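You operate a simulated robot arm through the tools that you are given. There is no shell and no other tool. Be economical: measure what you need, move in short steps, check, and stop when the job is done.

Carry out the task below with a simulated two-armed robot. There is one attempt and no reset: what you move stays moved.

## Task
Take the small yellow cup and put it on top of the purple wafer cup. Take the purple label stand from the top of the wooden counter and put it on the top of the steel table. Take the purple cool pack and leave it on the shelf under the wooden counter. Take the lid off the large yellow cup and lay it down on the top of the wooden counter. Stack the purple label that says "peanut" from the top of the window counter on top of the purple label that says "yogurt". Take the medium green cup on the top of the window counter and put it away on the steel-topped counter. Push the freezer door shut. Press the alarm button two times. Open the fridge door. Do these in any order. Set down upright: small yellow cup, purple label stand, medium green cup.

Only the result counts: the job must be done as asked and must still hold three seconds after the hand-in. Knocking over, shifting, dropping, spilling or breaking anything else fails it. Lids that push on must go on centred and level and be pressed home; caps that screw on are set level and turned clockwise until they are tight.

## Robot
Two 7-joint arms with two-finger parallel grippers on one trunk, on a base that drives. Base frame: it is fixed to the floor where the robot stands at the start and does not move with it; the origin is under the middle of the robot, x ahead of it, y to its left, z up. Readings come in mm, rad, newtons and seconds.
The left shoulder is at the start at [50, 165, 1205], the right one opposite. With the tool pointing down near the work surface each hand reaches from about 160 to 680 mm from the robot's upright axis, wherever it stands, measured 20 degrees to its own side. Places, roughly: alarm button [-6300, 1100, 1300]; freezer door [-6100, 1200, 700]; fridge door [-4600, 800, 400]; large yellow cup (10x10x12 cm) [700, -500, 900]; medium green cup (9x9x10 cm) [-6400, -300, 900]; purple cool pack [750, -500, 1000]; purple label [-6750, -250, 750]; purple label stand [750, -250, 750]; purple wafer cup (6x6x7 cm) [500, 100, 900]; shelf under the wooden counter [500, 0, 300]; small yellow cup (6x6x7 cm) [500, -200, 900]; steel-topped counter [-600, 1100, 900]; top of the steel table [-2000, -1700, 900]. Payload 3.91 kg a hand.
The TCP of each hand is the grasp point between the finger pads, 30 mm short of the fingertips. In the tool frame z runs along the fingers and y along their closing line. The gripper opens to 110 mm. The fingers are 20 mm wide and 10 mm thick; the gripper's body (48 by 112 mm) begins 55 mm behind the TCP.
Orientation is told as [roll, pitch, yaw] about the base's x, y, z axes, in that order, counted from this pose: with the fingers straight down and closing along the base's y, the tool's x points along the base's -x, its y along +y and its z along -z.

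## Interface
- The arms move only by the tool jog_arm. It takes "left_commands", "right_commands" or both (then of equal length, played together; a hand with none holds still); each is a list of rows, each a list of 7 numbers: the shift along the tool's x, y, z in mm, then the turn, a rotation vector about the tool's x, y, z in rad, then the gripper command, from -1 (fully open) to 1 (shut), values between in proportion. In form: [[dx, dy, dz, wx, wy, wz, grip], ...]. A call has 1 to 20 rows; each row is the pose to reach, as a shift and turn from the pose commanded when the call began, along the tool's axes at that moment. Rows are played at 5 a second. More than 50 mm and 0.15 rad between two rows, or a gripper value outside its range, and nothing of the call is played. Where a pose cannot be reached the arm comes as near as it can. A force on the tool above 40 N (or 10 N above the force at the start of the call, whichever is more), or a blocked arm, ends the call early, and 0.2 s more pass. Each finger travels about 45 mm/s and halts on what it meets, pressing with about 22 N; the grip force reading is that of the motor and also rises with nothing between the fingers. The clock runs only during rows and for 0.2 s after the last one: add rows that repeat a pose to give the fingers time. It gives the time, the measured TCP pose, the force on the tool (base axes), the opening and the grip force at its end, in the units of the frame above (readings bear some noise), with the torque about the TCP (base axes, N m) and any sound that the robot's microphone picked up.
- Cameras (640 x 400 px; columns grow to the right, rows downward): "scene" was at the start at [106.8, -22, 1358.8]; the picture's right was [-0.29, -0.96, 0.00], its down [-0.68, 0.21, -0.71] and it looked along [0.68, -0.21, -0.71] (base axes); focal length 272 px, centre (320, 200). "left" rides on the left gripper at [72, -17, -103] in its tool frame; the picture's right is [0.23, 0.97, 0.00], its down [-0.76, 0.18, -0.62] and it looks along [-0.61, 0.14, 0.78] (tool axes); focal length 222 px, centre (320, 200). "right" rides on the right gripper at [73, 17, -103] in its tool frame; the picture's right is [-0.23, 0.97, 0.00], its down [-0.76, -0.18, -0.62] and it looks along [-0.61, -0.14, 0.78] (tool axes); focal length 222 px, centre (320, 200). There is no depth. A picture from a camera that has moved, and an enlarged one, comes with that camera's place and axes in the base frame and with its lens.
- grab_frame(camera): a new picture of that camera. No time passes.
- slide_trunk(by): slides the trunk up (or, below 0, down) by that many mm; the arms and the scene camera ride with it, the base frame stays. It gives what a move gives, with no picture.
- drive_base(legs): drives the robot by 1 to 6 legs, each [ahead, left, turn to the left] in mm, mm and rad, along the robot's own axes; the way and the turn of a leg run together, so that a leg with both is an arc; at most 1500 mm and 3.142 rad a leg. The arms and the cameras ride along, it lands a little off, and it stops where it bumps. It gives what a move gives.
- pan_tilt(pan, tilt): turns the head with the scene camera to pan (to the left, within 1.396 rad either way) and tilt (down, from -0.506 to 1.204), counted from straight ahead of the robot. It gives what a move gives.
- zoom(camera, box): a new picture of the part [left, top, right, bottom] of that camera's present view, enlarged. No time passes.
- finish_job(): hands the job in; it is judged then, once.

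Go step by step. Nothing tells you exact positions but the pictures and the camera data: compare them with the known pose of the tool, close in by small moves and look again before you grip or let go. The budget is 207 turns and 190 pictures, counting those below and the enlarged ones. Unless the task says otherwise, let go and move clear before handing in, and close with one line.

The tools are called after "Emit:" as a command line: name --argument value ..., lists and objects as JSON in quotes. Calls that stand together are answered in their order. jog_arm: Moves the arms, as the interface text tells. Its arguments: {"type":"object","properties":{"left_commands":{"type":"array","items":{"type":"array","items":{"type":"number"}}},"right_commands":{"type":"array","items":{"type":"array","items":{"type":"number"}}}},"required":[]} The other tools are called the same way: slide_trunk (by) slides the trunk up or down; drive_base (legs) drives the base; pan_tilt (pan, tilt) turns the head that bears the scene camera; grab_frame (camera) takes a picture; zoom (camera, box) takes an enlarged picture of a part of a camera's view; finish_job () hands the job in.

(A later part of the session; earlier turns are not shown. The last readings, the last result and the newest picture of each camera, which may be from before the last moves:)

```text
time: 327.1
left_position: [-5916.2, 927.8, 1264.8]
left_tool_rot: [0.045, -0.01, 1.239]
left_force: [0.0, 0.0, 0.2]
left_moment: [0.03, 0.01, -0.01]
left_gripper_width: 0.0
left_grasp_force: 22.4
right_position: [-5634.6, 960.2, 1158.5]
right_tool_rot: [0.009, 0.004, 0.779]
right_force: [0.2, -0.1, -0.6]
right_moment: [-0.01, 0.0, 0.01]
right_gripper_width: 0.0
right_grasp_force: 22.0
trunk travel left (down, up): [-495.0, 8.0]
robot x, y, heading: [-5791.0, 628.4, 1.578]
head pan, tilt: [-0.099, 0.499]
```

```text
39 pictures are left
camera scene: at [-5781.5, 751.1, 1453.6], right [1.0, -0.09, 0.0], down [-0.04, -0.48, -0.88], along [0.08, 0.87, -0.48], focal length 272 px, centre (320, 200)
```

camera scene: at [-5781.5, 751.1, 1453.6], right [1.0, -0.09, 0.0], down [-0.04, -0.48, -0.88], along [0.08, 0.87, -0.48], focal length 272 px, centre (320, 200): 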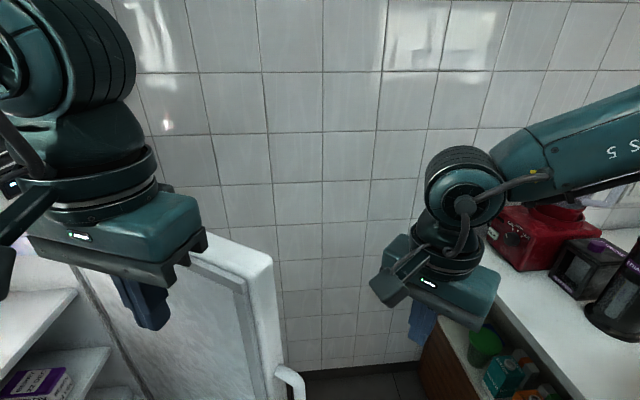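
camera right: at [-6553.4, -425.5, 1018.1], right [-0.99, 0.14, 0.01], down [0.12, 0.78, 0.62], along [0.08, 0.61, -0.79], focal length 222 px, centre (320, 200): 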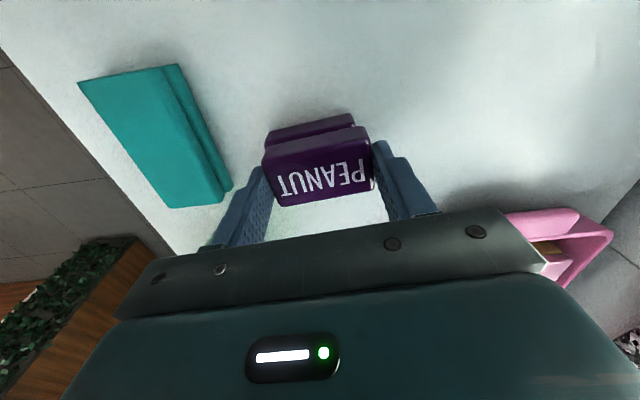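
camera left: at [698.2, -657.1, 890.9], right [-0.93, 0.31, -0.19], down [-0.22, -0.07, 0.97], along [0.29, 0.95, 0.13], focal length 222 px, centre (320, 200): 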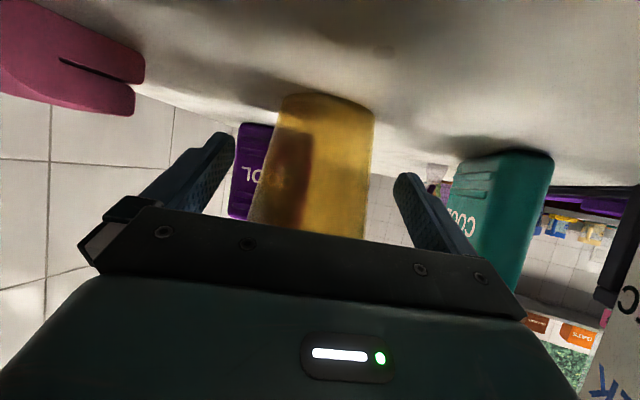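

Emit:
drive_base --legs '[[50, 0, 0]]'

Emit:
jog_arm --right_commands '[[-14, 45, -8, 0, 0, 0, 1], [-28, 90, -17, 0, 0, 0, 1], [-42, 135, -17, 0, 0, 0, 1], [-10, 165, -17, 0, 0, 0, 1], [22, 195, -17, 0, 0, 0, 1], [56, 224, -17, 0, 0, 0, 1]]'

Emit:
grab_frame --camera "scene"

```text
time: 328.0
left_position: [-5916.2, 977.3, 1263.8]
left_tool_rot: [0.044, -0.01, 1.239]
left_force: [0.8, 0.3, -0.7]
left_moment: [-0.04, 0.02, 0.0]
left_gripper_width: 0.1
left_grasp_force: 21.7
right_position: [-5635.6, 1009.3, 1158.0]
right_tool_rot: [0.01, 0.004, 0.781]
right_force: [0.1, 0.0, 0.1]
right_moment: [-0.02, -0.03, -0.02]
right_gripper_width: 0.0
right_grasp_force: 22.2
trunk travel left (down, up): [-495.0, 8.0]
robot x, y, heading: [-5786.6, 678.4, 1.579]
head pan, tilt: [-0.099, 0.499]
```

```text
time: 329.4
left_position: [-5916.1, 977.1, 1264.3]
left_tool_rot: [0.043, -0.013, 1.24]
left_force: [0.7, -0.3, -0.5]
left_moment: [-0.05, -0.02, 0.03]
left_gripper_width: 0.0
left_grasp_force: 22.3
right_position: [-5693.5, 1084.2, 1178.4]
right_tool_rot: [0.01, 0.004, 0.779]
right_force: [-0.3, -0.2, 0.7]
right_moment: [0.03, 0.01, -0.03]
right_gripper_width: 0.0
right_grasp_force: 21.9
right hand out of reach, approached as far as the arm can: row 3, 4, 5, 6
trunk travel left (down, up): [-495.0, 8.0]
robot x, y, heading: [-5788.6, 679.3, 1.578]
head pan, tilt: [-0.099, 0.499]
```

```text
38 pictures are left
camera scene: at [-5782.1, 798.5, 1453.7], right [1.0, -0.09, 0.0], down [-0.04, -0.48, -0.88], along [0.08, 0.87, -0.48], focal length 272 px, centre (320, 200)
```

scene: 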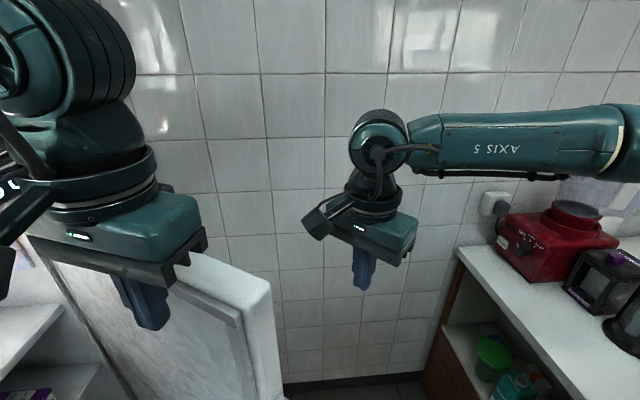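

Emit:
jog_arm --right_commands '[[0, 0, 0, 0, 0, -0.14, 1], [0, 0, 0, 0, 0, -0.28, 1], [0, 0, 0, 0, 0, -0.42, 1], [0, 0, 0, 0, 0, -0.56, 1], [0, 0, 0, 0, 0, -0.7, 1]]'

Emit:
jog_arm --right_commands '[[-22, 0, 0, 0, 0, 0, 1], [-45, 0, 0, 0, 0, 0, 1], [-45, 45, 0, 0, 0, 0, 1], [-45, 90, 0, 0, 0, 0, 1], [-45, 135, 0, 0, 0, 0, 1]]'

```text
time: 330.6
left_position: [-5916.1, 977.5, 1265.0]
left_tool_rot: [0.043, -0.009, 1.239]
left_force: [0.1, 0.5, -0.3]
left_moment: [-0.03, -0.04, 0.0]
left_gripper_width: 0.3
left_grasp_force: 21.3
right_position: [-5694.6, 1082.6, 1182.1]
right_tool_rot: [0.012, -0.004, 1.484]
right_force: [-0.3, -0.9, -0.9]
right_moment: [-0.03, -0.04, -0.01]
right_gripper_width: 0.0
right_grasp_force: 21.7
trunk travel left (down, up): [-495.0, 8.0]
robot x, y, heading: [-5787.0, 676.7, 1.582]
head pan, tilt: [-0.099, 0.499]
```

```text
time: 331.8
left_position: [-5916.8, 976.0, 1264.8]
left_tool_rot: [0.044, -0.013, 1.239]
left_force: [-0.1, -0.4, -0.5]
left_moment: [-0.01, 0.01, 0.01]
left_gripper_width: 0.0
left_grasp_force: 22.1
right_position: [-5689.3, 1095.5, 1188.9]
right_tool_rot: [0.012, -0.004, 1.481]
right_force: [-0.3, -0.5, 0.8]
right_moment: [0.0, 0.01, 0.02]
right_gripper_width: 0.0
right_grasp_force: 22.0
right hand out of reach, approached as far as the arm can: row 1, 2, 3, 4, 5
trunk travel left (down, up): [-495.0, 8.0]
robot x, y, heading: [-5787.7, 676.1, 1.58]
head pan, tilt: [-0.099, 0.499]
```

High up, the reach is short. Better: hook the door's outer side near the free edge at mid-height (z≈1010, above the handle). Lower the trunk and reposition.

Emit:
slide_trunk --by -175

Emit:
drive_base --legs '[[32, 0, 0]]'

Emit:
jog_arm --right_commands '[[-30, 0, 0, 0, 0, 0, 1], [-30, 0, 0, 0, 0, 0, 1], [-27, 38, 0, 0, 0, 0, 1], [-23, 76, 0, 0, 0, 0, 1], [-20, 113, 0, 0, 0, 0, 1]]'

Emit:
grab_frame --camera "scene"

```text
time: 333.8
left_position: [-5916.9, 974.6, 1090.5]
left_tool_rot: [0.045, -0.013, 1.239]
left_force: [-0.7, -0.1, -0.6]
left_moment: [-0.02, 0.04, 0.01]
left_gripper_width: 0.0
left_grasp_force: 22.3
right_position: [-5689.0, 1094.1, 1012.6]
right_tool_rot: [0.011, -0.004, 1.481]
right_force: [0.6, 0.5, -0.1]
right_moment: [-0.03, 0.0, -0.01]
right_gripper_width: 0.0
right_grasp_force: 21.9
trunk travel left (down, up): [-320.0, 183.0]
robot x, y, heading: [-5790.7, 680.9, 1.581]
head pan, tilt: [-0.099, 0.499]
```

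```text
time: 334.6
left_position: [-5916.4, 1008.7, 1088.7]
left_tool_rot: [0.043, -0.01, 1.241]
left_force: [-0.1, 1.0, 0.0]
left_moment: [0.01, -0.01, -0.02]
left_gripper_width: 0.0
left_grasp_force: 22.0
right_position: [-5689.7, 1127.8, 1011.5]
right_tool_rot: [0.011, -0.003, 1.483]
right_force: [0.0, 0.4, -0.8]
right_moment: [0.01, 0.01, 0.0]
right_gripper_width: 0.1
right_grasp_force: 21.8
trunk travel left (down, up): [-320.0, 183.0]
robot x, y, heading: [-5789.3, 711.7, 1.579]
head pan, tilt: [-0.099, 0.499]
```

```text
time: 335.8
left_position: [-5917.0, 1008.4, 1090.6]
left_tool_rot: [0.043, -0.013, 1.24]
left_force: [-0.2, 0.2, -1.1]
left_moment: [0.07, 0.01, 0.02]
left_gripper_width: 0.0
left_grasp_force: 22.5
right_position: [-5692.8, 1120.8, 1019.3]
right_tool_rot: [0.012, -0.003, 1.482]
right_force: [1.7, 0.3, 0.5]
right_moment: [0.0, 0.0, 0.02]
right_gripper_width: 0.0
right_grasp_force: 22.4
right hand out of reach, approached as far as the arm can: row 1, 2, 3, 4, 5
trunk travel left (down, up): [-320.0, 183.0]
robot x, y, heading: [-5789.0, 707.8, 1.579]
head pan, tilt: [-0.099, 0.499]
```

```text
37 pictures are left
camera scene: at [-5782.4, 830.4, 1278.7], right [1.0, -0.09, 0.0], down [-0.04, -0.48, -0.88], along [0.08, 0.87, -0.48], focal length 272 px, centre (320, 200)
```

scene: 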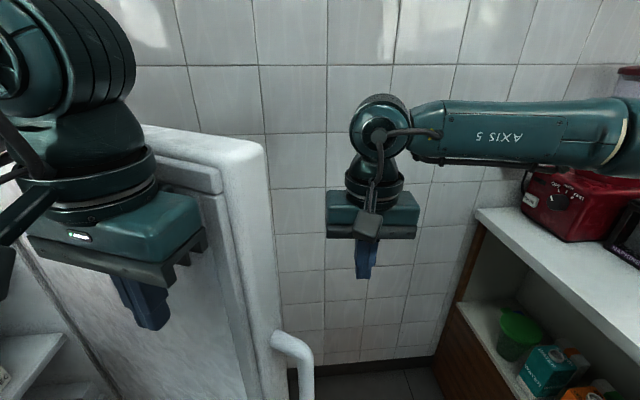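

The right hand can't go further inward, but turning the base left by ~0.28 rad will swing the fist behind the door's outer edge.

Emit:
drive_base --legs '[[0, 0, 0.28]]'

Emit:
grab_frame --camera "scene"

```text
time: 337.1
left_position: [-5986.3, 969.1, 1089.9]
left_tool_rot: [0.043, -0.009, 1.485]
left_force: [0.1, -1.0, 0.4]
left_moment: [-0.02, 0.01, -0.02]
left_gripper_width: 0.2
left_grasp_force: 22.3
right_position: [-5792.4, 1129.2, 1018.6]
right_tool_rot: [0.004, 0.0, 1.746]
right_force: [1.9, -1.9, 0.7]
right_moment: [0.07, 0.22, 0.17]
right_gripper_width: 0.1
right_grasp_force: 21.8
trunk travel left (down, up): [-320.0, 183.0]
robot x, y, heading: [-5790.4, 707.2, 1.828]
head pan, tilt: [-0.099, 0.499]
stopped in leg 1: the robot was blocked; the commanded pose is now the measured one
```

```text
36 pictures are left
camera scene: at [-5811.2, 828.7, 1278.7], right [0.99, 0.15, 0.0], down [0.07, -0.47, -0.88], along [-0.14, 0.87, -0.48], focal length 272 px, centre (320, 200)
```

scene: 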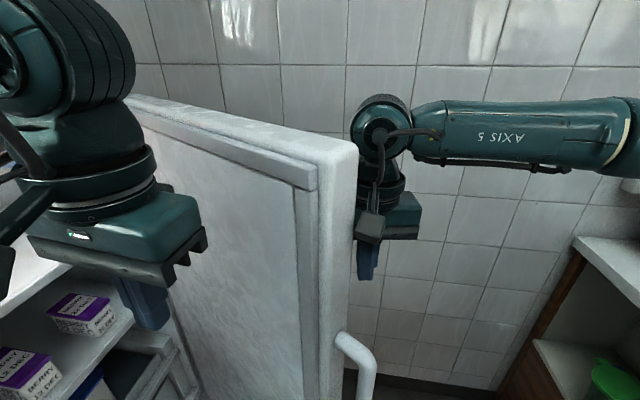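

The hand is behind the door's edge. Pull the door by driving back and to the left.

Emit:
drive_base --legs '[[-130, 80, 0]]'

Emit:
grab_frame --camera "scene"

```text
time: 338.5
left_position: [-6026.7, 825.9, 1088.3]
left_tool_rot: [0.045, -0.01, 1.487]
left_force: [0.1, -0.1, -0.9]
left_moment: [-0.02, 0.01, 0.02]
left_gripper_width: 0.0
left_grasp_force: 22.8
right_position: [-5835.9, 986.2, 1018.1]
right_tool_rot: [0.003, 0.002, 1.747]
right_force: [0.7, 0.9, 0.2]
right_moment: [0.0, -0.02, 0.0]
right_gripper_width: 0.1
right_grasp_force: 21.7
trunk travel left (down, up): [-320.0, 183.0]
robot x, y, heading: [-5833.1, 563.8, 1.827]
head pan, tilt: [-0.099, 0.499]
```

```text
35 pictures are left
camera scene: at [-5853.8, 686.0, 1278.7], right [0.99, 0.16, 0.0], down [0.07, -0.47, -0.88], along [-0.14, 0.87, -0.48], focal length 272 px, centre (320, 200)
```

scene: 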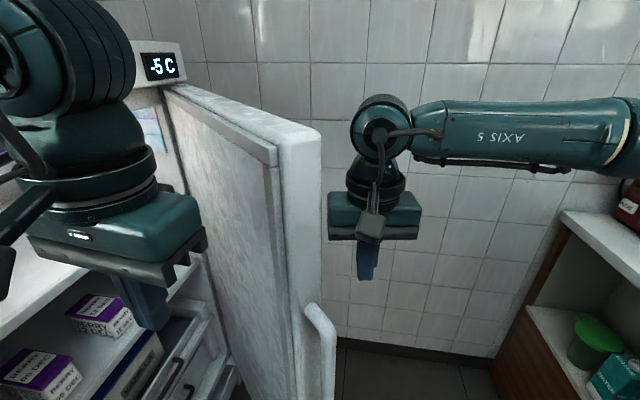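

The door is now at ~50°. Hook again further along its outer face and continue pulling back-left.

Emit:
drive_base --legs '[[45, 0, 0], [0, 0, 0.1], [-120, 150, 0]]'

Emit:
grab_frame --camera "scene"

```text
time: 339.4
left_position: [-6028.6, 835.7, 1093.4]
left_tool_rot: [0.048, -0.014, 1.51]
left_force: [0.0, -0.1, -0.3]
left_moment: [0.0, 0.0, 0.02]
left_gripper_width: 0.1
left_grasp_force: 21.7
right_position: [-5835.3, 999.8, 1023.3]
right_tool_rot: [0.011, -0.009, 1.757]
right_force: [0.1, -1.7, 0.0]
right_moment: [0.01, 0.01, 0.0]
right_gripper_width: 0.0
right_grasp_force: 22.3
trunk travel left (down, up): [-320.0, 183.0]
robot x, y, heading: [-5837.4, 583.7, 1.835]
head pan, tilt: [-0.099, 0.499]
stopped in leg 1: the robot was blocked; the commanded pose is now the measured one
```

```text
34 pictures are left
camera scene: at [-5847.9, 695.6, 1280.4], right [0.99, 0.17, -0.01], down [0.07, -0.46, -0.88], along [-0.15, 0.87, -0.47], focal length 272 px, centre (320, 200)
```

scene: 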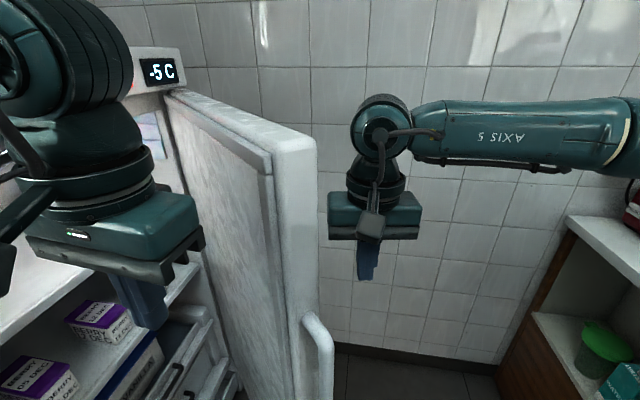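

The base nudged the door. Turning left in place sweeps the fist in −x against the outer face, which closes it further.

Emit:
drive_base --legs '[[-12, 0, 0], [0, 0, 0.45]]'

Emit:
grab_frame --camera "scene"

```text
time: 341.4
left_position: [-6125.4, 724.8, 1088.0]
left_tool_rot: [0.036, -0.004, 1.942]
left_force: [0.8, -0.6, -0.3]
left_moment: [-0.02, -0.01, 0.01]
left_gripper_width: 0.0
left_grasp_force: 22.4
right_position: [-6016.2, 953.4, 1018.6]
right_tool_rot: [0.002, 0.002, 2.191]
right_force: [-0.4, 0.6, -0.1]
right_moment: [-0.01, -0.01, 0.03]
right_gripper_width: 0.0
right_grasp_force: 21.6
trunk travel left (down, up): [-320.0, 183.0]
robot x, y, heading: [-5831.7, 574.1, 2.272]
head pan, tilt: [-0.099, 0.499]
```

```text
33 pictures are left
camera scene: at [-5903.4, 674.1, 1278.7], right [0.82, 0.57, 0.0], down [0.27, -0.39, -0.88], along [-0.5, 0.72, -0.48], focal length 272 px, centre (320, 200)
```

scene: 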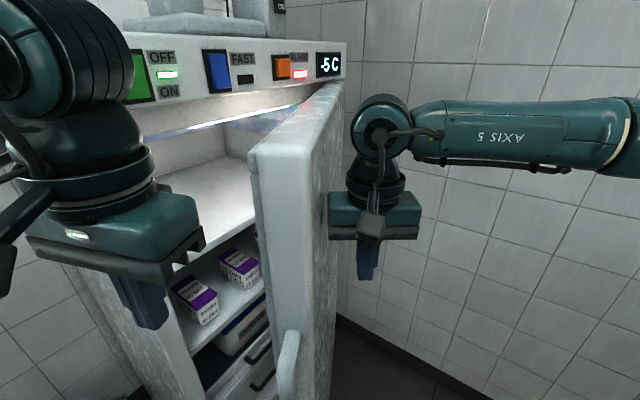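

Working well. Continue turning left to swing it nearly shut.

Emit:
drive_base --legs '[[0, 0, 0.4]]'

Emit:
grab_frame --camera "scene"

```text
time: 343.0
left_position: [-6158.5, 597.2, 1087.8]
left_tool_rot: [0.037, -0.003, 2.348]
left_force: [-0.1, 0.8, 0.0]
left_moment: [0.0, 0.0, 0.01]
left_gripper_width: 0.2
left_grasp_force: 22.2
right_position: [-6150.8, 848.9, 1018.1]
right_tool_rot: [0.003, 0.003, 2.597]
right_force: [-0.1, -0.3, 0.0]
right_moment: [-0.01, -0.02, -0.04]
right_gripper_width: 0.0
right_grasp_force: 21.9
trunk travel left (down, up): [-320.0, 183.0]
robot x, y, heading: [-5833.2, 572.2, 2.678]
head pan, tilt: [-0.099, 0.499]
```

```text
32 pictures are left
camera scene: at [-5936.0, 638.4, 1278.7], right [0.53, 0.84, 0.0], down [0.4, -0.26, -0.88], along [-0.74, 0.47, -0.48], focal length 272 px, centre (320, 200)
```

scene: 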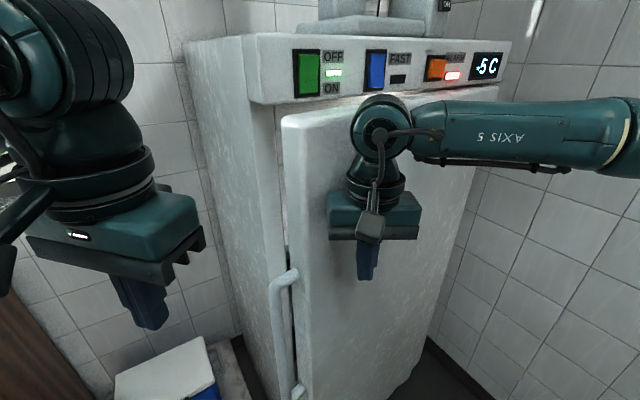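

Almost shut. Push straight in (−x) until it stops.

Emit:
drive_base --legs '[[85, 42, 0]]'

Emit:
grab_frame --camera "scene"

```text
time: 344.1
left_position: [-6240.2, 596.1, 1088.1]
left_tool_rot: [0.038, -0.004, 2.351]
left_force: [0.2, -0.2, -0.8]
left_moment: [0.03, 0.01, 0.0]
left_gripper_width: 0.0
left_grasp_force: 21.9
right_position: [-6229.2, 849.2, 1020.2]
right_tool_rot: [-0.006, 0.01, 2.608]
right_force: [-0.6, -0.1, 0.2]
right_moment: [0.01, 0.0, -0.02]
right_gripper_width: 0.0
right_grasp_force: 22.3
trunk travel left (down, up): [-320.0, 183.0]
robot x, y, heading: [-5910.9, 573.0, 2.678]
head pan, tilt: [-0.099, 0.499]
stopped in leg 1: the force on the tool passed its limit (the readings are from after the stop); the commanded pose is now the measured one
```

```text
31 pictures are left
camera scene: at [-6017.5, 637.5, 1278.7], right [0.53, 0.85, 0.0], down [0.4, -0.26, -0.88], along [-0.74, 0.47, -0.48], focal length 272 px, centre (320, 200)
```

scene: 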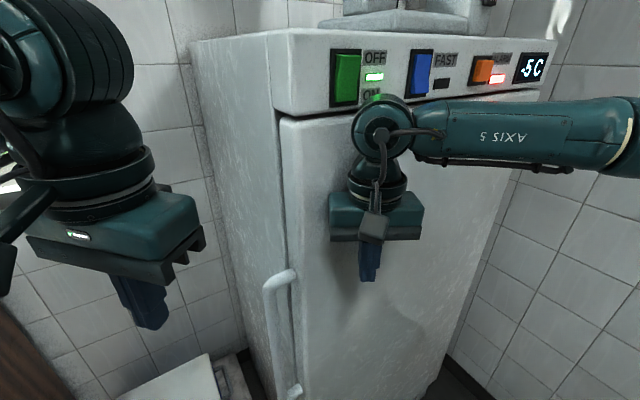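

The door is shut. The alarm button is at ≈[-6250,1052,1257]. I'll back off, raise the trunk, face −x and line up for the button.

Emit:
drive_base --legs '[[-134, -67, 0], [0, 0, 0.46], [-60, -280, 0]]'

Emit:
slide_trunk --by 180

```text
time: 348.4
left_position: [-6004.3, 731.3, 1088.1]
left_tool_rot: [0.037, -0.004, 2.8]
left_force: [1.0, -0.8, 0.2]
left_moment: [-0.01, 0.01, 0.0]
left_gripper_width: 0.0
left_grasp_force: 22.0
right_position: [-6104.6, 965.6, 1018.9]
right_tool_rot: [-0.005, 0.009, 3.057]
right_force: [0.3, 0.2, -0.4]
right_moment: [-0.02, 0.03, -0.01]
right_gripper_width: 0.1
right_grasp_force: 22.1
trunk travel left (down, up): [-320.0, 183.0]
robot x, y, heading: [-5701.7, 853.3, 3.127]
head pan, tilt: [-0.099, 0.499]
```

```text
time: 350.4
left_position: [-6005.1, 731.6, 1268.9]
left_tool_rot: [0.037, -0.002, 2.799]
left_force: [0.3, -0.5, 0.3]
left_moment: [-0.02, 0.02, 0.03]
left_gripper_width: 0.0
left_grasp_force: 21.8
right_position: [-6103.0, 964.7, 1199.6]
right_tool_rot: [-0.006, 0.01, 3.055]
right_force: [0.3, 0.2, -0.2]
right_moment: [0.0, 0.0, -0.02]
right_gripper_width: 0.0
right_grasp_force: 22.4
trunk travel left (down, up): [-500.0, 3.0]
robot x, y, heading: [-5700.2, 856.4, 3.129]
head pan, tilt: [-0.099, 0.499]
```

Emit:
jog_arm --right_commands '[[-6, -9, -7, -0.0063, -0.1443, -0.0083, 1], [-12, -18, -14, -0.0126, -0.2887, -0.0165, 1], [-18, -28, -22, -0.0188, -0.433, -0.0248, 1], [-24, -37, -29, -0.0251, -0.5773, -0.0331, 1], [-30, -46, -36, -0.0314, -0.7217, -0.0413, 1], [-36, -55, -43, -0.0377, -0.866, -0.0496, 1], [-42, -65, -51, -0.0439, -1.0103, -0.0579, 1], [-48, -74, -58, -0.0502, -1.1547, -0.0661, 1], [-54, -83, -65, -0.0565, -1.299, -0.0744, 1]]'

Emit:
pan_tilt --pan -0.35 --tilt 0.35

Emit:
grab_frame --camera "scene"

Emit:
grab_frame --camera "right"

```text
time: 352.4
left_position: [-6004.8, 731.5, 1267.8]
left_tool_rot: [0.036, -0.004, 2.798]
left_force: [0.0, -0.7, 0.1]
left_moment: [0.02, -0.03, 0.02]
left_gripper_width: 0.0
left_grasp_force: 22.2
right_position: [-6151.4, 1052.2, 1264.6]
right_tool_rot: [-0.011, -1.292, -3.129]
right_force: [-1.1, -0.2, 0.3]
right_moment: [0.0, 0.02, -0.01]
right_gripper_width: 0.2
right_grasp_force: 21.5
trunk travel left (down, up): [-500.0, 3.0]
robot x, y, heading: [-5704.9, 852.1, 3.126]
head pan, tilt: [-0.099, 0.499]
```

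```text
time: 353.2
left_position: [-6005.1, 731.7, 1267.7]
left_tool_rot: [0.038, -0.004, 2.799]
left_force: [0.3, 0.1, -0.1]
left_moment: [0.04, 0.05, 0.04]
left_gripper_width: 0.0
left_grasp_force: 21.9
right_position: [-6150.9, 1051.7, 1264.2]
right_tool_rot: [-0.016, -1.289, -3.123]
right_force: [-0.7, 0.5, -0.3]
right_moment: [0.0, 0.04, 0.0]
right_gripper_width: 0.0
right_grasp_force: 22.3
trunk travel left (down, up): [-500.0, 3.0]
robot x, y, heading: [-5700.5, 854.0, 3.128]
head pan, tilt: [-0.351, 0.351]
```

```text
30 pictures are left
camera scene: at [-5817.1, 888.7, 1472.3], right [0.36, 0.93, 0.0], down [0.32, -0.12, -0.94], along [-0.88, 0.34, -0.34], focal length 272 px, centre (320, 200)
```

scene: 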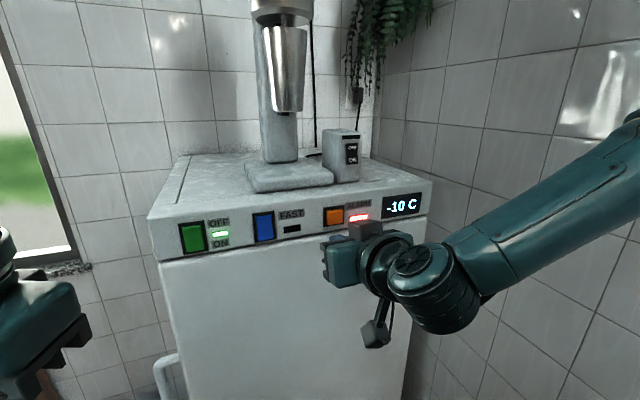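

```text
29 pictures are left
camera right: at [-6033.4, 1034.9, 1223.8], right [-0.06, -0.97, 0.21], down [0.39, 0.17, 0.91], along [-0.92, 0.14, 0.37], focal length 222 px, centre (320, 200)
```

right: 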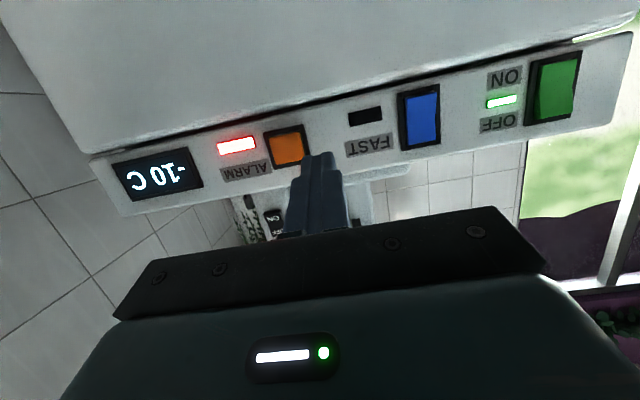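

The button triangulates to [-6278,1098,1254]. Aligning in front of it.

Emit:
jog_arm --right_commands '[[-4, -24, 10, 0, 0, 0, 1], [-8, -47, 25, 0, 0, 0, 1], [-15.5, -47, 57, 0, 0, 0, 1]]'

Emit:
zoom --camera "scene" --box '[280, 160, 440, 280]'

Emit:
grab_frame --camera "right"

```text
time: 354.0
left_position: [-6006.2, 731.3, 1267.3]
left_tool_rot: [0.036, -0.003, 2.799]
left_force: [-0.6, 0.3, 0.2]
left_moment: [-0.03, 0.01, 0.02]
left_gripper_width: 0.0
left_grasp_force: 22.9
right_position: [-6210.3, 1099.0, 1264.4]
right_tool_rot: [-0.018, -1.287, -3.122]
right_force: [0.2, -0.2, 0.5]
right_moment: [0.01, -0.02, 0.01]
right_gripper_width: 0.2
right_grasp_force: 22.0
trunk travel left (down, up): [-500.0, 3.0]
robot x, y, heading: [-5703.2, 854.9, 3.127]
head pan, tilt: [-0.351, 0.351]
```

```text
3.33 times, centred on (360, 220) of scene
camera zoom: at [-5818.4, 888.1, 1472.2], right [0.36, 0.93, 0.0], down [0.32, -0.12, -0.94], along [-0.88, 0.34, -0.34], focal length 908 px, centre (187, 133)
```

zoom: 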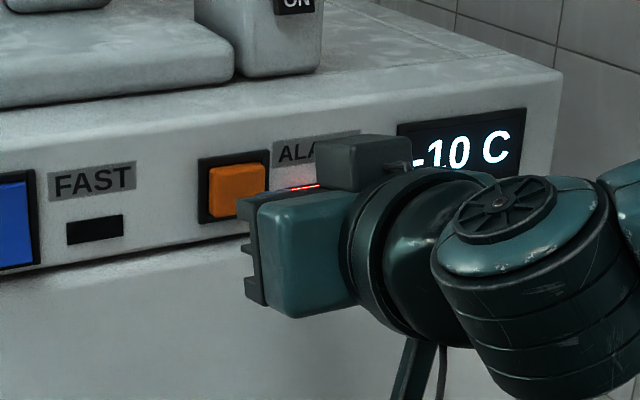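

```text
27 pictures are left
camera right: at [-6092.6, 1081.5, 1223.9], right [-0.06, -0.98, 0.21], down [0.39, 0.17, 0.91], along [-0.92, 0.14, 0.37], focal length 222 px, centre (320, 200)
```

right: 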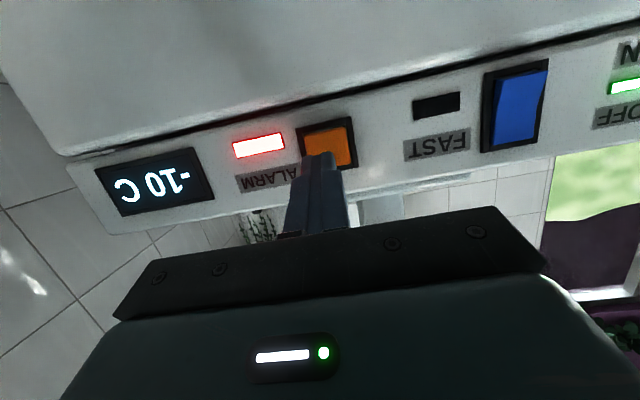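

Aligned within ~4 mm. Advance to press, watching force and sound.

Emit:
jog_arm --right_commands '[[-3, 4, 10, 0, 0, 0, 1], [-6, 4, 20, 0, 0, 0, 1], [-8, 4, 28, 0, 0, 0, 1], [-9, 4, 32, 0, 0, 0, 1]]'

Emit:
jog_arm --right_commands '[[-1, 0, 4, 0, 0, 0, 1], [-2, 0, 7, 0, 0, 0, 1], [-3, 0, 10, 0, 0, 0, 1], [-3.5, 0, 12, 0, 0, 0, 1]]'

```text
time: 355.0
left_position: [-6002.8, 730.7, 1268.2]
left_tool_rot: [0.034, -0.001, 2.799]
left_force: [0.7, -0.4, -0.2]
left_moment: [0.0, 0.02, 0.02]
left_gripper_width: 0.0
left_grasp_force: 22.4
right_position: [-6241.5, 1094.1, 1263.5]
right_tool_rot: [-0.015, -1.291, -3.123]
right_force: [4.3, -0.8, 1.0]
right_moment: [-0.04, 0.05, 0.05]
right_gripper_width: 0.1
right_grasp_force: 21.9
trunk travel left (down, up): [-500.0, 3.0]
robot x, y, heading: [-5697.2, 853.4, 3.132]
head pan, tilt: [-0.351, 0.351]
heard: click
```

```text
time: 356.0
left_position: [-5999.2, 732.9, 1269.3]
left_tool_rot: [0.038, -0.009, 2.799]
left_force: [-0.5, 0.2, -0.1]
left_moment: [0.0, 0.01, 0.0]
left_gripper_width: 0.0
left_grasp_force: 21.8
right_position: [-6246.3, 1094.0, 1263.6]
right_tool_rot: [-0.013, -1.285, -3.125]
right_force: [39.7, -0.1, -9.0]
right_moment: [0.12, -0.25, -0.05]
right_gripper_width: 0.1
right_grasp_force: 21.2
trunk travel left (down, up): [-500.0, 3.0]
robot x, y, heading: [-5699.3, 852.4, 3.126]
head pan, tilt: [-0.351, 0.351]
```

One click so far. Retract fully, then press a second time gently.

Emit:
jog_arm --right_commands '[[3, 0, -12, 0, 0, 0, 1], [7, 0, -24, 0, 0, 0, 1], [10, 0, -36, 0, 0, 0, 1], [10, 0, -36, 0, 0, 0, 1]]'

Emit:
jog_arm --right_commands '[[-3, 0, 10, 0, 0, 0, 1], [-6, 0, 20, 0, 0, 0, 1], [-7.5, 0, 26, 0, 0, 0, 1], [-8, 0, 28, 0, 0, 0, 1]]'

```text
time: 357.0
left_position: [-6004.0, 731.2, 1269.1]
left_tool_rot: [0.038, -0.005, 2.799]
left_force: [0.0, -0.8, 0.4]
left_moment: [-0.05, 0.0, 0.0]
left_gripper_width: 0.0
left_grasp_force: 21.6
right_position: [-6220.4, 1092.9, 1265.0]
right_tool_rot: [-0.018, -1.292, -3.124]
right_force: [-0.6, -0.7, -1.6]
right_moment: [0.05, -0.02, -0.01]
right_gripper_width: 0.2
right_grasp_force: 22.0
trunk travel left (down, up): [-500.0, 3.0]
robot x, y, heading: [-5705.2, 853.5, 3.125]
head pan, tilt: [-0.351, 0.351]
```

```text
time: 358.0
left_position: [-6002.8, 731.6, 1268.8]
left_tool_rot: [0.038, -0.006, 2.798]
left_force: [-0.2, -0.3, -0.1]
left_moment: [0.0, 0.0, 0.01]
left_gripper_width: 0.1
left_grasp_force: 22.6
right_position: [-6243.5, 1094.9, 1263.8]
right_tool_rot: [-0.016, -1.29, -3.123]
right_force: [17.2, -1.1, -1.8]
right_moment: [0.02, -0.04, 0.04]
right_gripper_width: 0.0
right_grasp_force: 22.0
trunk travel left (down, up): [-500.0, 3.0]
robot x, y, heading: [-5703.4, 851.7, 3.125]
head pan, tilt: [-0.351, 0.351]
heard: click
```

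Two clicks heard. Retract, straighten the hand, and head to the fridge.

Emit:
jog_arm --right_commands '[[5, 0, -20, 0, 0, 0, 1], [12, 0, -45, 0, 0, 0, 1], [18, 0, -65, 0, 0.14, 0, 0], [18, 0, -80, 0, 0.28, 0, -1], [18, 0, -95, 0, 0.42, 0, -1], [18, 0, -110, 0, 0.56, 0, -1], [18, 0, -110, 0, 0.7, 0, -1], [18, 0, -110, 0, 0.84, 0, -1], [18, 0, -110, 0, 0.98, 0, -1], [18, 0, -110, 0, 1.12, 0, -1], [18, 0, -110, 0, 1.26, 0, -1]]'

Emit:
drive_base --legs '[[0, 700, 0], [-1000, 0, 0], [0, 0, -1.56]]'

Emit:
pan_tilt --pan 0.0 --tilt 0.6

Emit:
grab_frame --camera "scene"

```text
time: 360.4
left_position: [-6004.4, 731.3, 1267.7]
left_tool_rot: [0.037, -0.004, 2.8]
left_force: [0.2, 0.1, 0.5]
left_moment: [0.04, 0.02, 0.01]
left_gripper_width: 0.0
left_grasp_force: 22.2
right_position: [-6136.9, 1094.0, 1277.9]
right_tool_rot: [-0.005, -0.027, -3.14]
right_force: [0.4, 0.5, 0.0]
right_moment: [0.0, 0.0, -0.02]
right_gripper_width: 109.7
right_grasp_force: 0.0
trunk travel left (down, up): [-500.0, 3.0]
robot x, y, heading: [-5700.5, 856.6, 3.126]
head pan, tilt: [-0.351, 0.351]
```

```text
time: 369.4
left_position: [-5054.8, 60.6, 1267.7]
left_tool_rot: [0.033, -0.004, 2.761]
left_force: [-0.4, 1.0, -1.1]
left_moment: [-0.03, 0.0, 0.0]
left_gripper_width: 0.2
left_grasp_force: 21.9
right_position: [-5174.6, 419.0, 1279.3]
right_tool_rot: [0.013, -0.046, 3.127]
right_force: [-7.3, -22.0, -2.1]
right_moment: [0.07, -0.06, 0.64]
right_gripper_width: 99.0
right_grasp_force: 0.1
trunk travel left (down, up): [-500.0, 3.0]
robot x, y, heading: [-4747.8, 170.5, 3.085]
head pan, tilt: [-0.351, 0.351]
stopped in leg 3: the force on the tool passed its limit (the readings are from after the stop); the commanded pose is now the measured one
```

```text
time: 370.2
left_position: [-5054.9, 60.1, 1267.3]
left_tool_rot: [0.034, -0.004, 2.759]
left_force: [-0.1, 0.8, -0.7]
left_moment: [-0.01, 0.02, 0.01]
left_gripper_width: 0.0
left_grasp_force: 21.7
right_position: [-5174.2, 420.1, 1280.1]
right_tool_rot: [0.009, -0.041, 3.12]
right_force: [-7.0, -26.1, -3.2]
right_moment: [0.06, -0.11, 0.67]
right_gripper_width: 97.1
right_grasp_force: 0.1
trunk travel left (down, up): [-500.0, 3.0]
robot x, y, heading: [-4745.2, 172.5, 3.086]
head pan, tilt: [0.0, 0.6]
```

```text
26 pictures are left
camera scene: at [-4864.9, 177.4, 1449.5], right [0.06, 1.0, 0.0], down [0.56, -0.03, -0.82], along [-0.82, 0.05, -0.57], focal length 272 px, centre (320, 200)
```

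scene: 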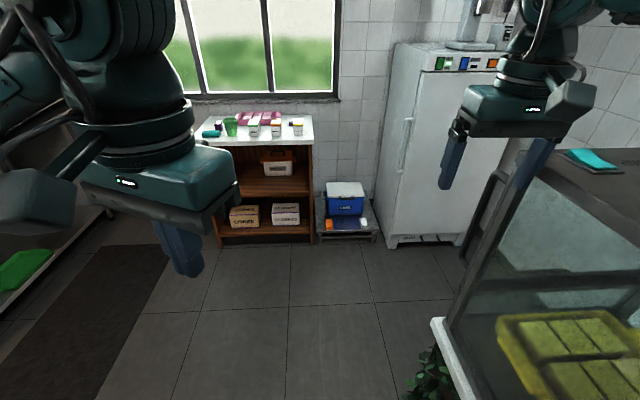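

The right finger touched the glass display case; back away immediately, then turn with more clearance.

Emit:
drive_base --legs '[[0, 230, 0], [-330, 0, 0], [0, 0, -1.51]]'

Emit:
pan_tilt --pan 0.25 --tilt 0.6

Emit:
grab_frame --camera "scene"

```text
time: 377.4
left_position: [-4549.5, 230.3, 1267.4]
left_tool_rot: [0.037, -0.004, 1.218]
left_force: [-0.4, -0.6, -0.8]
left_moment: [0.03, 0.02, 0.0]
left_gripper_width: 0.0
left_grasp_force: 22.6
right_position: [-4191.6, 359.3, 1279.5]
right_tool_rot: [0.01, -0.042, 1.577]
right_force: [0.1, 0.4, 0.2]
right_moment: [-0.02, 0.01, 0.01]
right_gripper_width: 109.8
right_grasp_force: 0.0
trunk travel left (down, up): [-500.0, 3.0]
robot x, y, heading: [-4427.2, -75.1, 1.544]
head pan, tilt: [0.0, 0.6]
```

```text
time: 378.2
left_position: [-4550.7, 229.1, 1269.2]
left_tool_rot: [0.037, -0.004, 1.218]
left_force: [-0.1, 0.0, 0.3]
left_moment: [-0.01, 0.0, 0.01]
left_gripper_width: 0.2
left_grasp_force: 21.7
right_position: [-4191.7, 358.5, 1278.1]
right_tool_rot: [0.01, -0.042, 1.576]
right_force: [0.2, -0.8, -0.7]
right_moment: [0.05, 0.0, -0.02]
right_gripper_width: 109.9
right_grasp_force: 0.0
trunk travel left (down, up): [-500.0, 3.0]
robot x, y, heading: [-4428.8, -77.2, 1.545]
head pan, tilt: [0.25, 0.6]
```

```text
25 pictures are left
camera scene: at [-4450.0, 41.4, 1449.6], right [0.98, 0.22, 0.0], down [0.12, -0.55, -0.83], along [-0.18, 0.8, -0.56], focal length 272 px, centre (320, 200)
```

scene: 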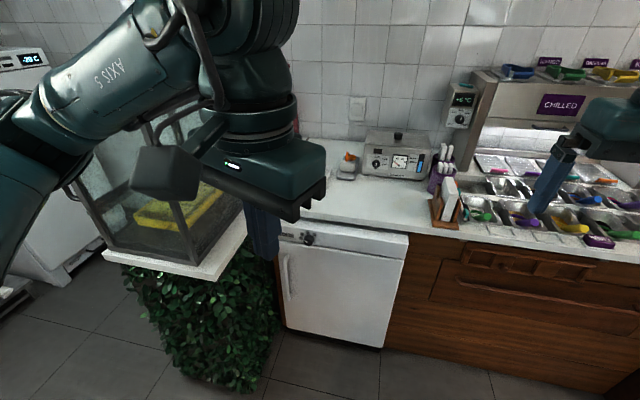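

The fridge handle is a vertical bar at ≈[-4757,745], z 335–630, hinge on the right. I'll lower the trunk, pitch the right hand forward at z≈600, and pull the left hand in.

Emit:
slide_trunk --by -455

Emit:
jog_arm --right_commands '[[0, 7, 28, 0, -0.145, 0, -0.3], [0, 14, 56, 0, -0.29, 0, -0.3], [0, 20, 84, 0, -0.435, 0, -0.3], [0, 27, 112, 0, -0.58, 0, -0.3], [0, 34, 140, 0, -0.725, 0, -0.3], [0, 41, 168, 0, -0.87, 0, -0.3], [0, 47, 196, 0, -1.015, 0, -0.3], [0, 54, 224, 0, -1.16, 0, -0.3]]' --left_commands '[[8, -3, 0, 0, 0, 0, 1], [16, -6, 0, 0, 0, 0, 1], [25, -9, 0, 0, 0, 0, 1], [33, -12, 0, 0, 0, 0, 1], [41, -15, 0, 0, 0, 0, 1], [49, -18, 0, 0, 0, 0, 1], [57, -21, 0, 0, 0, 0, 1], [66, -24, 0, 0, 0, 0, 1]]'

Emit:
drive_base --legs '[[0, 470, 0.026], [130, 0, 0]]'

Emit:
grab_frame --camera "right"

```text
refused: -455 is not a number from -400 to 400
```

```text
time: 380.0
left_position: [-4550.8, 156.2, 1264.9]
left_tool_rot: [0.035, -0.007, 1.218]
left_force: [-0.4, -0.6, 0.8]
left_moment: [0.01, -0.02, 0.0]
left_gripper_width: 0.0
left_grasp_force: 22.3
right_position: [-4277.3, 382.8, 1120.6]
right_tool_rot: [0.001, -1.14, 1.551]
right_force: [-0.7, 0.6, 0.6]
right_moment: [0.0, 0.0, 0.03]
right_gripper_width: 71.5
right_grasp_force: 0.0
right hand out of reach, approached as far as the arm can: row 7, 8
trunk travel left (down, up): [-500.0, 3.0]
robot x, y, heading: [-4430.1, -74.6, 1.541]
head pan, tilt: [0.25, 0.6]
```

```text
time: 383.7
left_position: [-5031.1, 295.9, 1265.9]
left_tool_rot: [0.038, -0.003, 1.246]
left_force: [-0.2, 0.5, -1.0]
left_moment: [-0.05, 0.0, -0.02]
left_gripper_width: 0.0
left_grasp_force: 21.8
right_position: [-4763.9, 528.5, 1118.9]
right_tool_rot: [0.003, -1.135, 1.586]
right_force: [-0.3, 0.6, 0.4]
right_moment: [-0.02, -0.01, -0.04]
right_gripper_width: 71.8
right_grasp_force: 0.0
trunk travel left (down, up): [-500.0, 3.0]
robot x, y, heading: [-4906.0, 61.1, 1.576]
head pan, tilt: [0.25, 0.6]
```

```text
24 pictures are left
camera right: at [-4780.2, 403.6, 1096.7], right [-0.97, 0.08, 0.21], down [0.18, -0.24, 0.95], along [0.13, 0.97, 0.22], focal length 222 px, centre (320, 200)
```

right: 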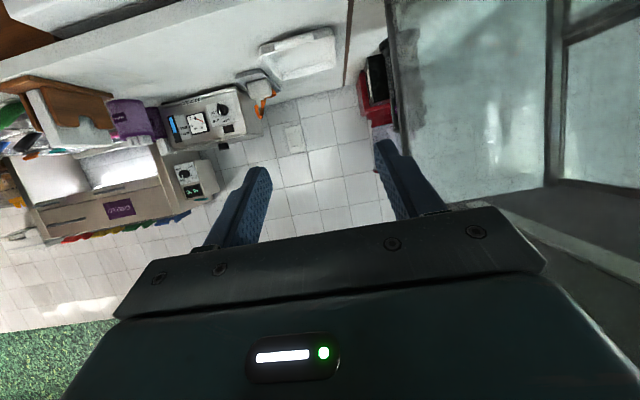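

The trunk move was refused (max 400), but the position is fine. Lower in two steps, keeping clear of the ivy cabinet.

Emit:
drive_base --legs '[[0, -15, 0]]'

Emit:
slide_trunk --by -400

Emit:
slide_trunk --by -100

Emit:
grab_frame --camera "right"

```text
time: 384.5
left_position: [-5017.2, 293.7, 1265.7]
left_tool_rot: [0.036, -0.003, 1.246]
left_force: [0.1, 0.4, 0.6]
left_moment: [-0.05, 0.04, 0.04]
left_gripper_width: 0.0
left_grasp_force: 22.2
right_position: [-4750.9, 527.6, 1118.9]
right_tool_rot: [0.0, -1.136, 1.583]
right_force: [0.0, -0.3, -0.4]
right_moment: [0.0, 0.0, 0.0]
right_gripper_width: 71.4
right_grasp_force: 0.0
trunk travel left (down, up): [-500.0, 3.0]
robot x, y, heading: [-4889.7, 66.2, 1.576]
head pan, tilt: [0.25, 0.6]
```

```text
time: 388.3
left_position: [-5017.3, 295.3, 866.7]
left_tool_rot: [0.037, -0.003, 1.247]
left_force: [-1.5, -0.9, -0.2]
left_moment: [0.0, 0.04, 0.0]
left_gripper_width: 0.1
left_grasp_force: 21.9
right_position: [-4750.2, 527.8, 718.6]
right_tool_rot: [0.001, -1.137, 1.584]
right_force: [-0.2, 0.3, -0.4]
right_moment: [0.01, -0.01, -0.02]
right_gripper_width: 71.5
right_grasp_force: 0.0
trunk travel left (down, up): [-100.0, 403.0]
robot x, y, heading: [-4886.5, 63.2, 1.577]
head pan, tilt: [0.25, 0.6]
```

```text
time: 389.7
left_position: [-5016.4, 294.3, 766.3]
left_tool_rot: [0.038, -0.003, 1.247]
left_force: [-0.7, -0.5, 0.6]
left_moment: [0.04, -0.01, 0.03]
left_gripper_width: 0.1
left_grasp_force: 22.2
right_position: [-4749.9, 528.2, 618.9]
right_tool_rot: [0.002, -1.136, 1.585]
right_force: [0.4, 0.4, -0.5]
right_moment: [0.0, 0.02, 0.02]
right_gripper_width: 71.3
right_grasp_force: 0.1
trunk travel left (down, up): [0.0, 503.0]
robot x, y, heading: [-4888.9, 67.6, 1.571]
head pan, tilt: [0.25, 0.6]
```

```text
23 pictures are left
camera right: at [-4765.7, 402.9, 597.1], right [-0.97, 0.08, 0.21], down [0.18, -0.24, 0.95], along [0.13, 0.97, 0.22], focal length 222 px, centre (320, 200)
```

right: 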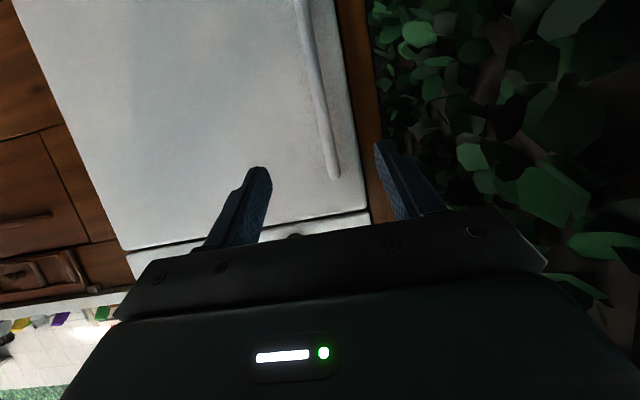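

The handle is dead ahead (x≈-4748, top z≈640). Advance toward it.

Emit:
jog_arm --right_commands '[[-13, 0, 38, 0, 0, 0, -0.3], [-26, 0, 75, 0, 0, 0, -0.3], [-39, 0, 113, 0, 0, 0, -0.3], [-50, 0, 140, 0, 0, 0, -0.3]]'

Emit:
grab_frame --camera "right"

```text
time: 390.7
left_position: [-5016.4, 294.6, 766.2]
left_tool_rot: [0.037, -0.005, 1.246]
left_force: [0.4, -0.3, 0.4]
left_moment: [0.0, 0.02, -0.01]
left_gripper_width: 0.2
left_grasp_force: 21.6
right_position: [-4725.5, 660.2, 625.8]
right_tool_rot: [0.003, -1.133, 1.586]
right_force: [0.0, 0.0, 0.2]
right_moment: [0.02, 0.01, 0.04]
right_gripper_width: 71.5
right_grasp_force: 0.1
right hand out of reach, approached as far as the arm can: row 1, 2, 3, 4
trunk travel left (down, up): [0.0, 503.0]
robot x, y, heading: [-4889.8, 65.6, 1.578]
head pan, tilt: [0.25, 0.6]
```

```text
22 pictures are left
camera right: at [-4739.5, 535.6, 602.8], right [-0.98, 0.08, 0.21], down [0.18, -0.24, 0.95], along [0.12, 0.97, 0.22], focal length 222 px, centre (320, 200)
```

right: 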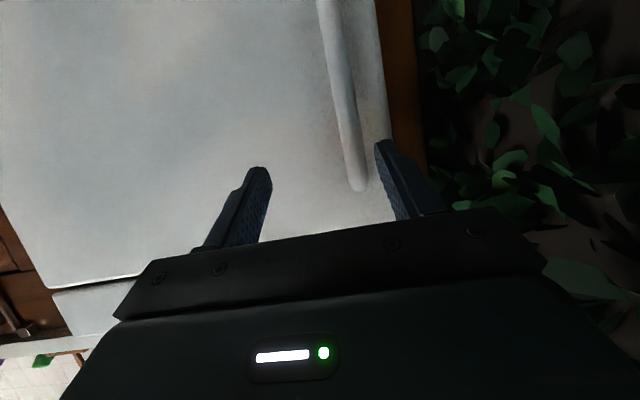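

The handle is at ≈(-4749,698), top z≈634. Small base shift to centre, drop a little, then grip.

Emit:
drive_base --legs '[[45, 24, 0]]'

Emit:
jog_arm --right_commands '[[7, 0, 0, 0, 0, 0, -0.3], [15, 0, 4, 0, 0, 0, -0.3], [15, 0, 4, 0, 0, 0, -0.3]]'

Emit:
grab_frame --camera "right"

```text
time: 391.6
left_position: [-5041.1, 339.2, 765.8]
left_tool_rot: [0.037, -0.003, 1.244]
left_force: [-0.9, -0.3, -0.5]
left_moment: [-0.03, -0.01, 0.01]
left_gripper_width: 0.0
left_grasp_force: 21.9
right_position: [-4747.8, 704.6, 625.0]
right_tool_rot: [0.003, -1.137, 1.582]
right_force: [0.2, 0.1, 0.5]
right_moment: [0.02, 0.02, -0.01]
right_gripper_width: 71.6
right_grasp_force: 0.1
trunk travel left (down, up): [0.0, 503.0]
robot x, y, heading: [-4914.8, 109.2, 1.575]
head pan, tilt: [0.25, 0.6]
```

```text
time: 392.4
left_position: [-5040.6, 338.7, 766.2]
left_tool_rot: [0.037, -0.004, 1.244]
left_force: [0.3, 0.0, -0.6]
left_moment: [-0.01, 0.03, -0.01]
left_gripper_width: 0.0
left_grasp_force: 21.8
right_position: [-4742.3, 697.9, 614.0]
right_tool_rot: [0.006, -1.134, 1.582]
right_force: [0.2, -0.2, 0.3]
right_moment: [-0.01, 0.0, -0.01]
right_gripper_width: 71.3
right_grasp_force: 0.2
right hand out of reach, approached as far as the arm can: row 2, 3
trunk travel left (down, up): [0.0, 503.0]
robot x, y, heading: [-4912.2, 105.7, 1.571]
head pan, tilt: [0.25, 0.6]
```

```text
21 pictures are left
camera right: at [-4757.4, 573.9, 591.9], right [-0.97, 0.08, 0.21], down [0.18, -0.24, 0.95], along [0.13, 0.97, 0.22], focal length 222 px, centre (320, 200)
```

right: 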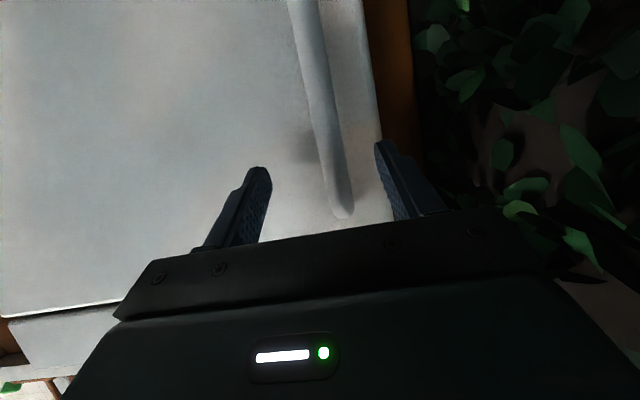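

The bar is between the fingers. Close and pull.

Emit:
jog_arm --right_commands '[[0, 0, 0, 0, 0, 0, 0.3], [0, 0, 0, 0, 0, 0, 1], [0, 0, 0, 0, 0, 0, 1], [0, 0, 0, 0, 0, 0, 1]]'

Emit:
drive_base --legs '[[-60, 0, 0]]'

Emit:
grab_frame --camera "right"

```text
time: 393.4
left_position: [-5042.4, 337.6, 766.6]
left_tool_rot: [0.034, -0.007, 1.246]
left_force: [-0.3, 0.8, -0.1]
left_moment: [-0.03, 0.02, 0.01]
left_gripper_width: 0.4
left_grasp_force: 21.9
right_position: [-4749.8, 694.1, 614.2]
right_tool_rot: [0.011, -1.129, 1.598]
right_force: [-28.5, -32.3, 6.3]
right_moment: [0.02, 0.34, 1.57]
right_gripper_width: 7.6
right_grasp_force: 23.4
trunk travel left (down, up): [0.0, 503.0]
robot x, y, heading: [-4914.7, 109.3, 1.574]
head pan, tilt: [0.25, 0.6]
```

```text
time: 394.4
left_position: [-5041.7, 279.0, 766.8]
left_tool_rot: [0.037, -0.003, 1.247]
left_force: [-0.2, -0.3, 0.8]
left_moment: [0.01, 0.04, 0.03]
left_gripper_width: 0.2
left_grasp_force: 21.8
right_position: [-4742.0, 639.4, 613.7]
right_tool_rot: [0.006, -1.136, 1.584]
right_force: [-0.1, 0.4, 0.6]
right_moment: [-0.04, 0.0, -0.01]
right_gripper_width: 0.2
right_grasp_force: 37.7
trunk travel left (down, up): [0.0, 503.0]
robot x, y, heading: [-4913.3, 52.3, 1.575]
head pan, tilt: [0.25, 0.6]
```

```text
20 pictures are left
camera right: at [-4757.5, 514.8, 591.8], right [-0.97, 0.08, 0.21], down [0.18, -0.24, 0.95], along [0.13, 0.97, 0.22], focal length 222 px, centre (320, 200)
```

right: 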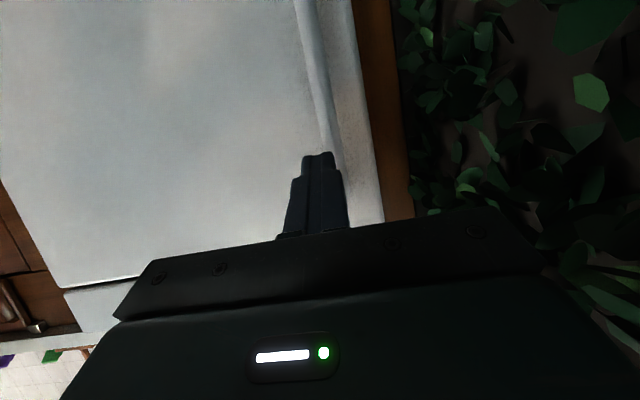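

It slipped—the bar is deeper than the tips reached. Open, go ~28 mm further in, and grip again.

Emit:
jog_arm --right_commands '[[0, 0, 0, 0, 0, 0, -0.3], [0, 0, 0, 0, 0, 0, -0.3], [0, 0, 0, 0, 0, 0, -0.3], [0, 0, 0, 0, 0, 0, -0.3], [0, 0, 0, 0, 0, 0, -0.3]]'

Emit:
drive_base --legs '[[88, 8, 0]]'

Emit:
jog_arm --right_commands '[[0, 0, 0, 0, 0, 0, 0.3], [0, 0, 0, 0, 0, 0, 1], [0, 0, 0, 0, 0, 0, 1], [0, 0, 0, 0, 0, 0, 1]]'

```text
time: 395.6
left_position: [-5042.4, 279.9, 766.0]
left_tool_rot: [0.037, -0.004, 1.246]
left_force: [-0.9, 0.0, 0.1]
left_moment: [-0.04, 0.0, -0.02]
left_gripper_width: 0.2
left_grasp_force: 21.9
right_position: [-4742.4, 641.4, 614.2]
right_tool_rot: [0.004, -1.134, 1.583]
right_force: [-0.2, 0.3, -0.2]
right_moment: [-0.02, -0.01, -0.02]
right_gripper_width: 71.6
right_grasp_force: 0.0
trunk travel left (down, up): [0.0, 503.0]
robot x, y, heading: [-4913.8, 51.7, 1.571]
head pan, tilt: [0.25, 0.6]
```

```text
time: 396.8
left_position: [-5051.8, 365.4, 767.7]
left_tool_rot: [0.038, -0.019, 1.253]
left_force: [-0.5, 0.2, -0.4]
left_moment: [0.03, -0.02, 0.01]
left_gripper_width: 0.0
left_grasp_force: 21.8
right_position: [-4753.1, 727.8, 615.5]
right_tool_rot: [0.009, -1.137, 1.585]
right_force: [1.4, -0.2, -1.2]
right_moment: [0.01, -0.04, -0.01]
right_gripper_width: 71.6
right_grasp_force: 0.1
trunk travel left (down, up): [0.0, 503.0]
robot x, y, heading: [-4923.0, 136.9, 1.576]
head pan, tilt: [0.25, 0.6]
stopped in leg 1: the robot was blocked; the commanded pose is now the measured one
```

```text
time: 397.8
left_position: [-5052.7, 364.8, 768.6]
left_tool_rot: [0.037, -0.017, 1.253]
left_force: [-0.4, 0.0, 0.2]
left_moment: [-0.03, 0.0, 0.01]
left_gripper_width: 0.2
left_grasp_force: 21.6
right_position: [-4751.0, 727.3, 615.6]
right_tool_rot: [0.002, -1.137, 1.583]
right_force: [12.6, -2.1, 0.3]
right_moment: [0.23, -0.13, -0.09]
right_gripper_width: 18.1
right_grasp_force: 34.8
trunk travel left (down, up): [0.0, 503.0]
robot x, y, heading: [-4918.8, 140.4, 1.575]
head pan, tilt: [0.25, 0.6]
```

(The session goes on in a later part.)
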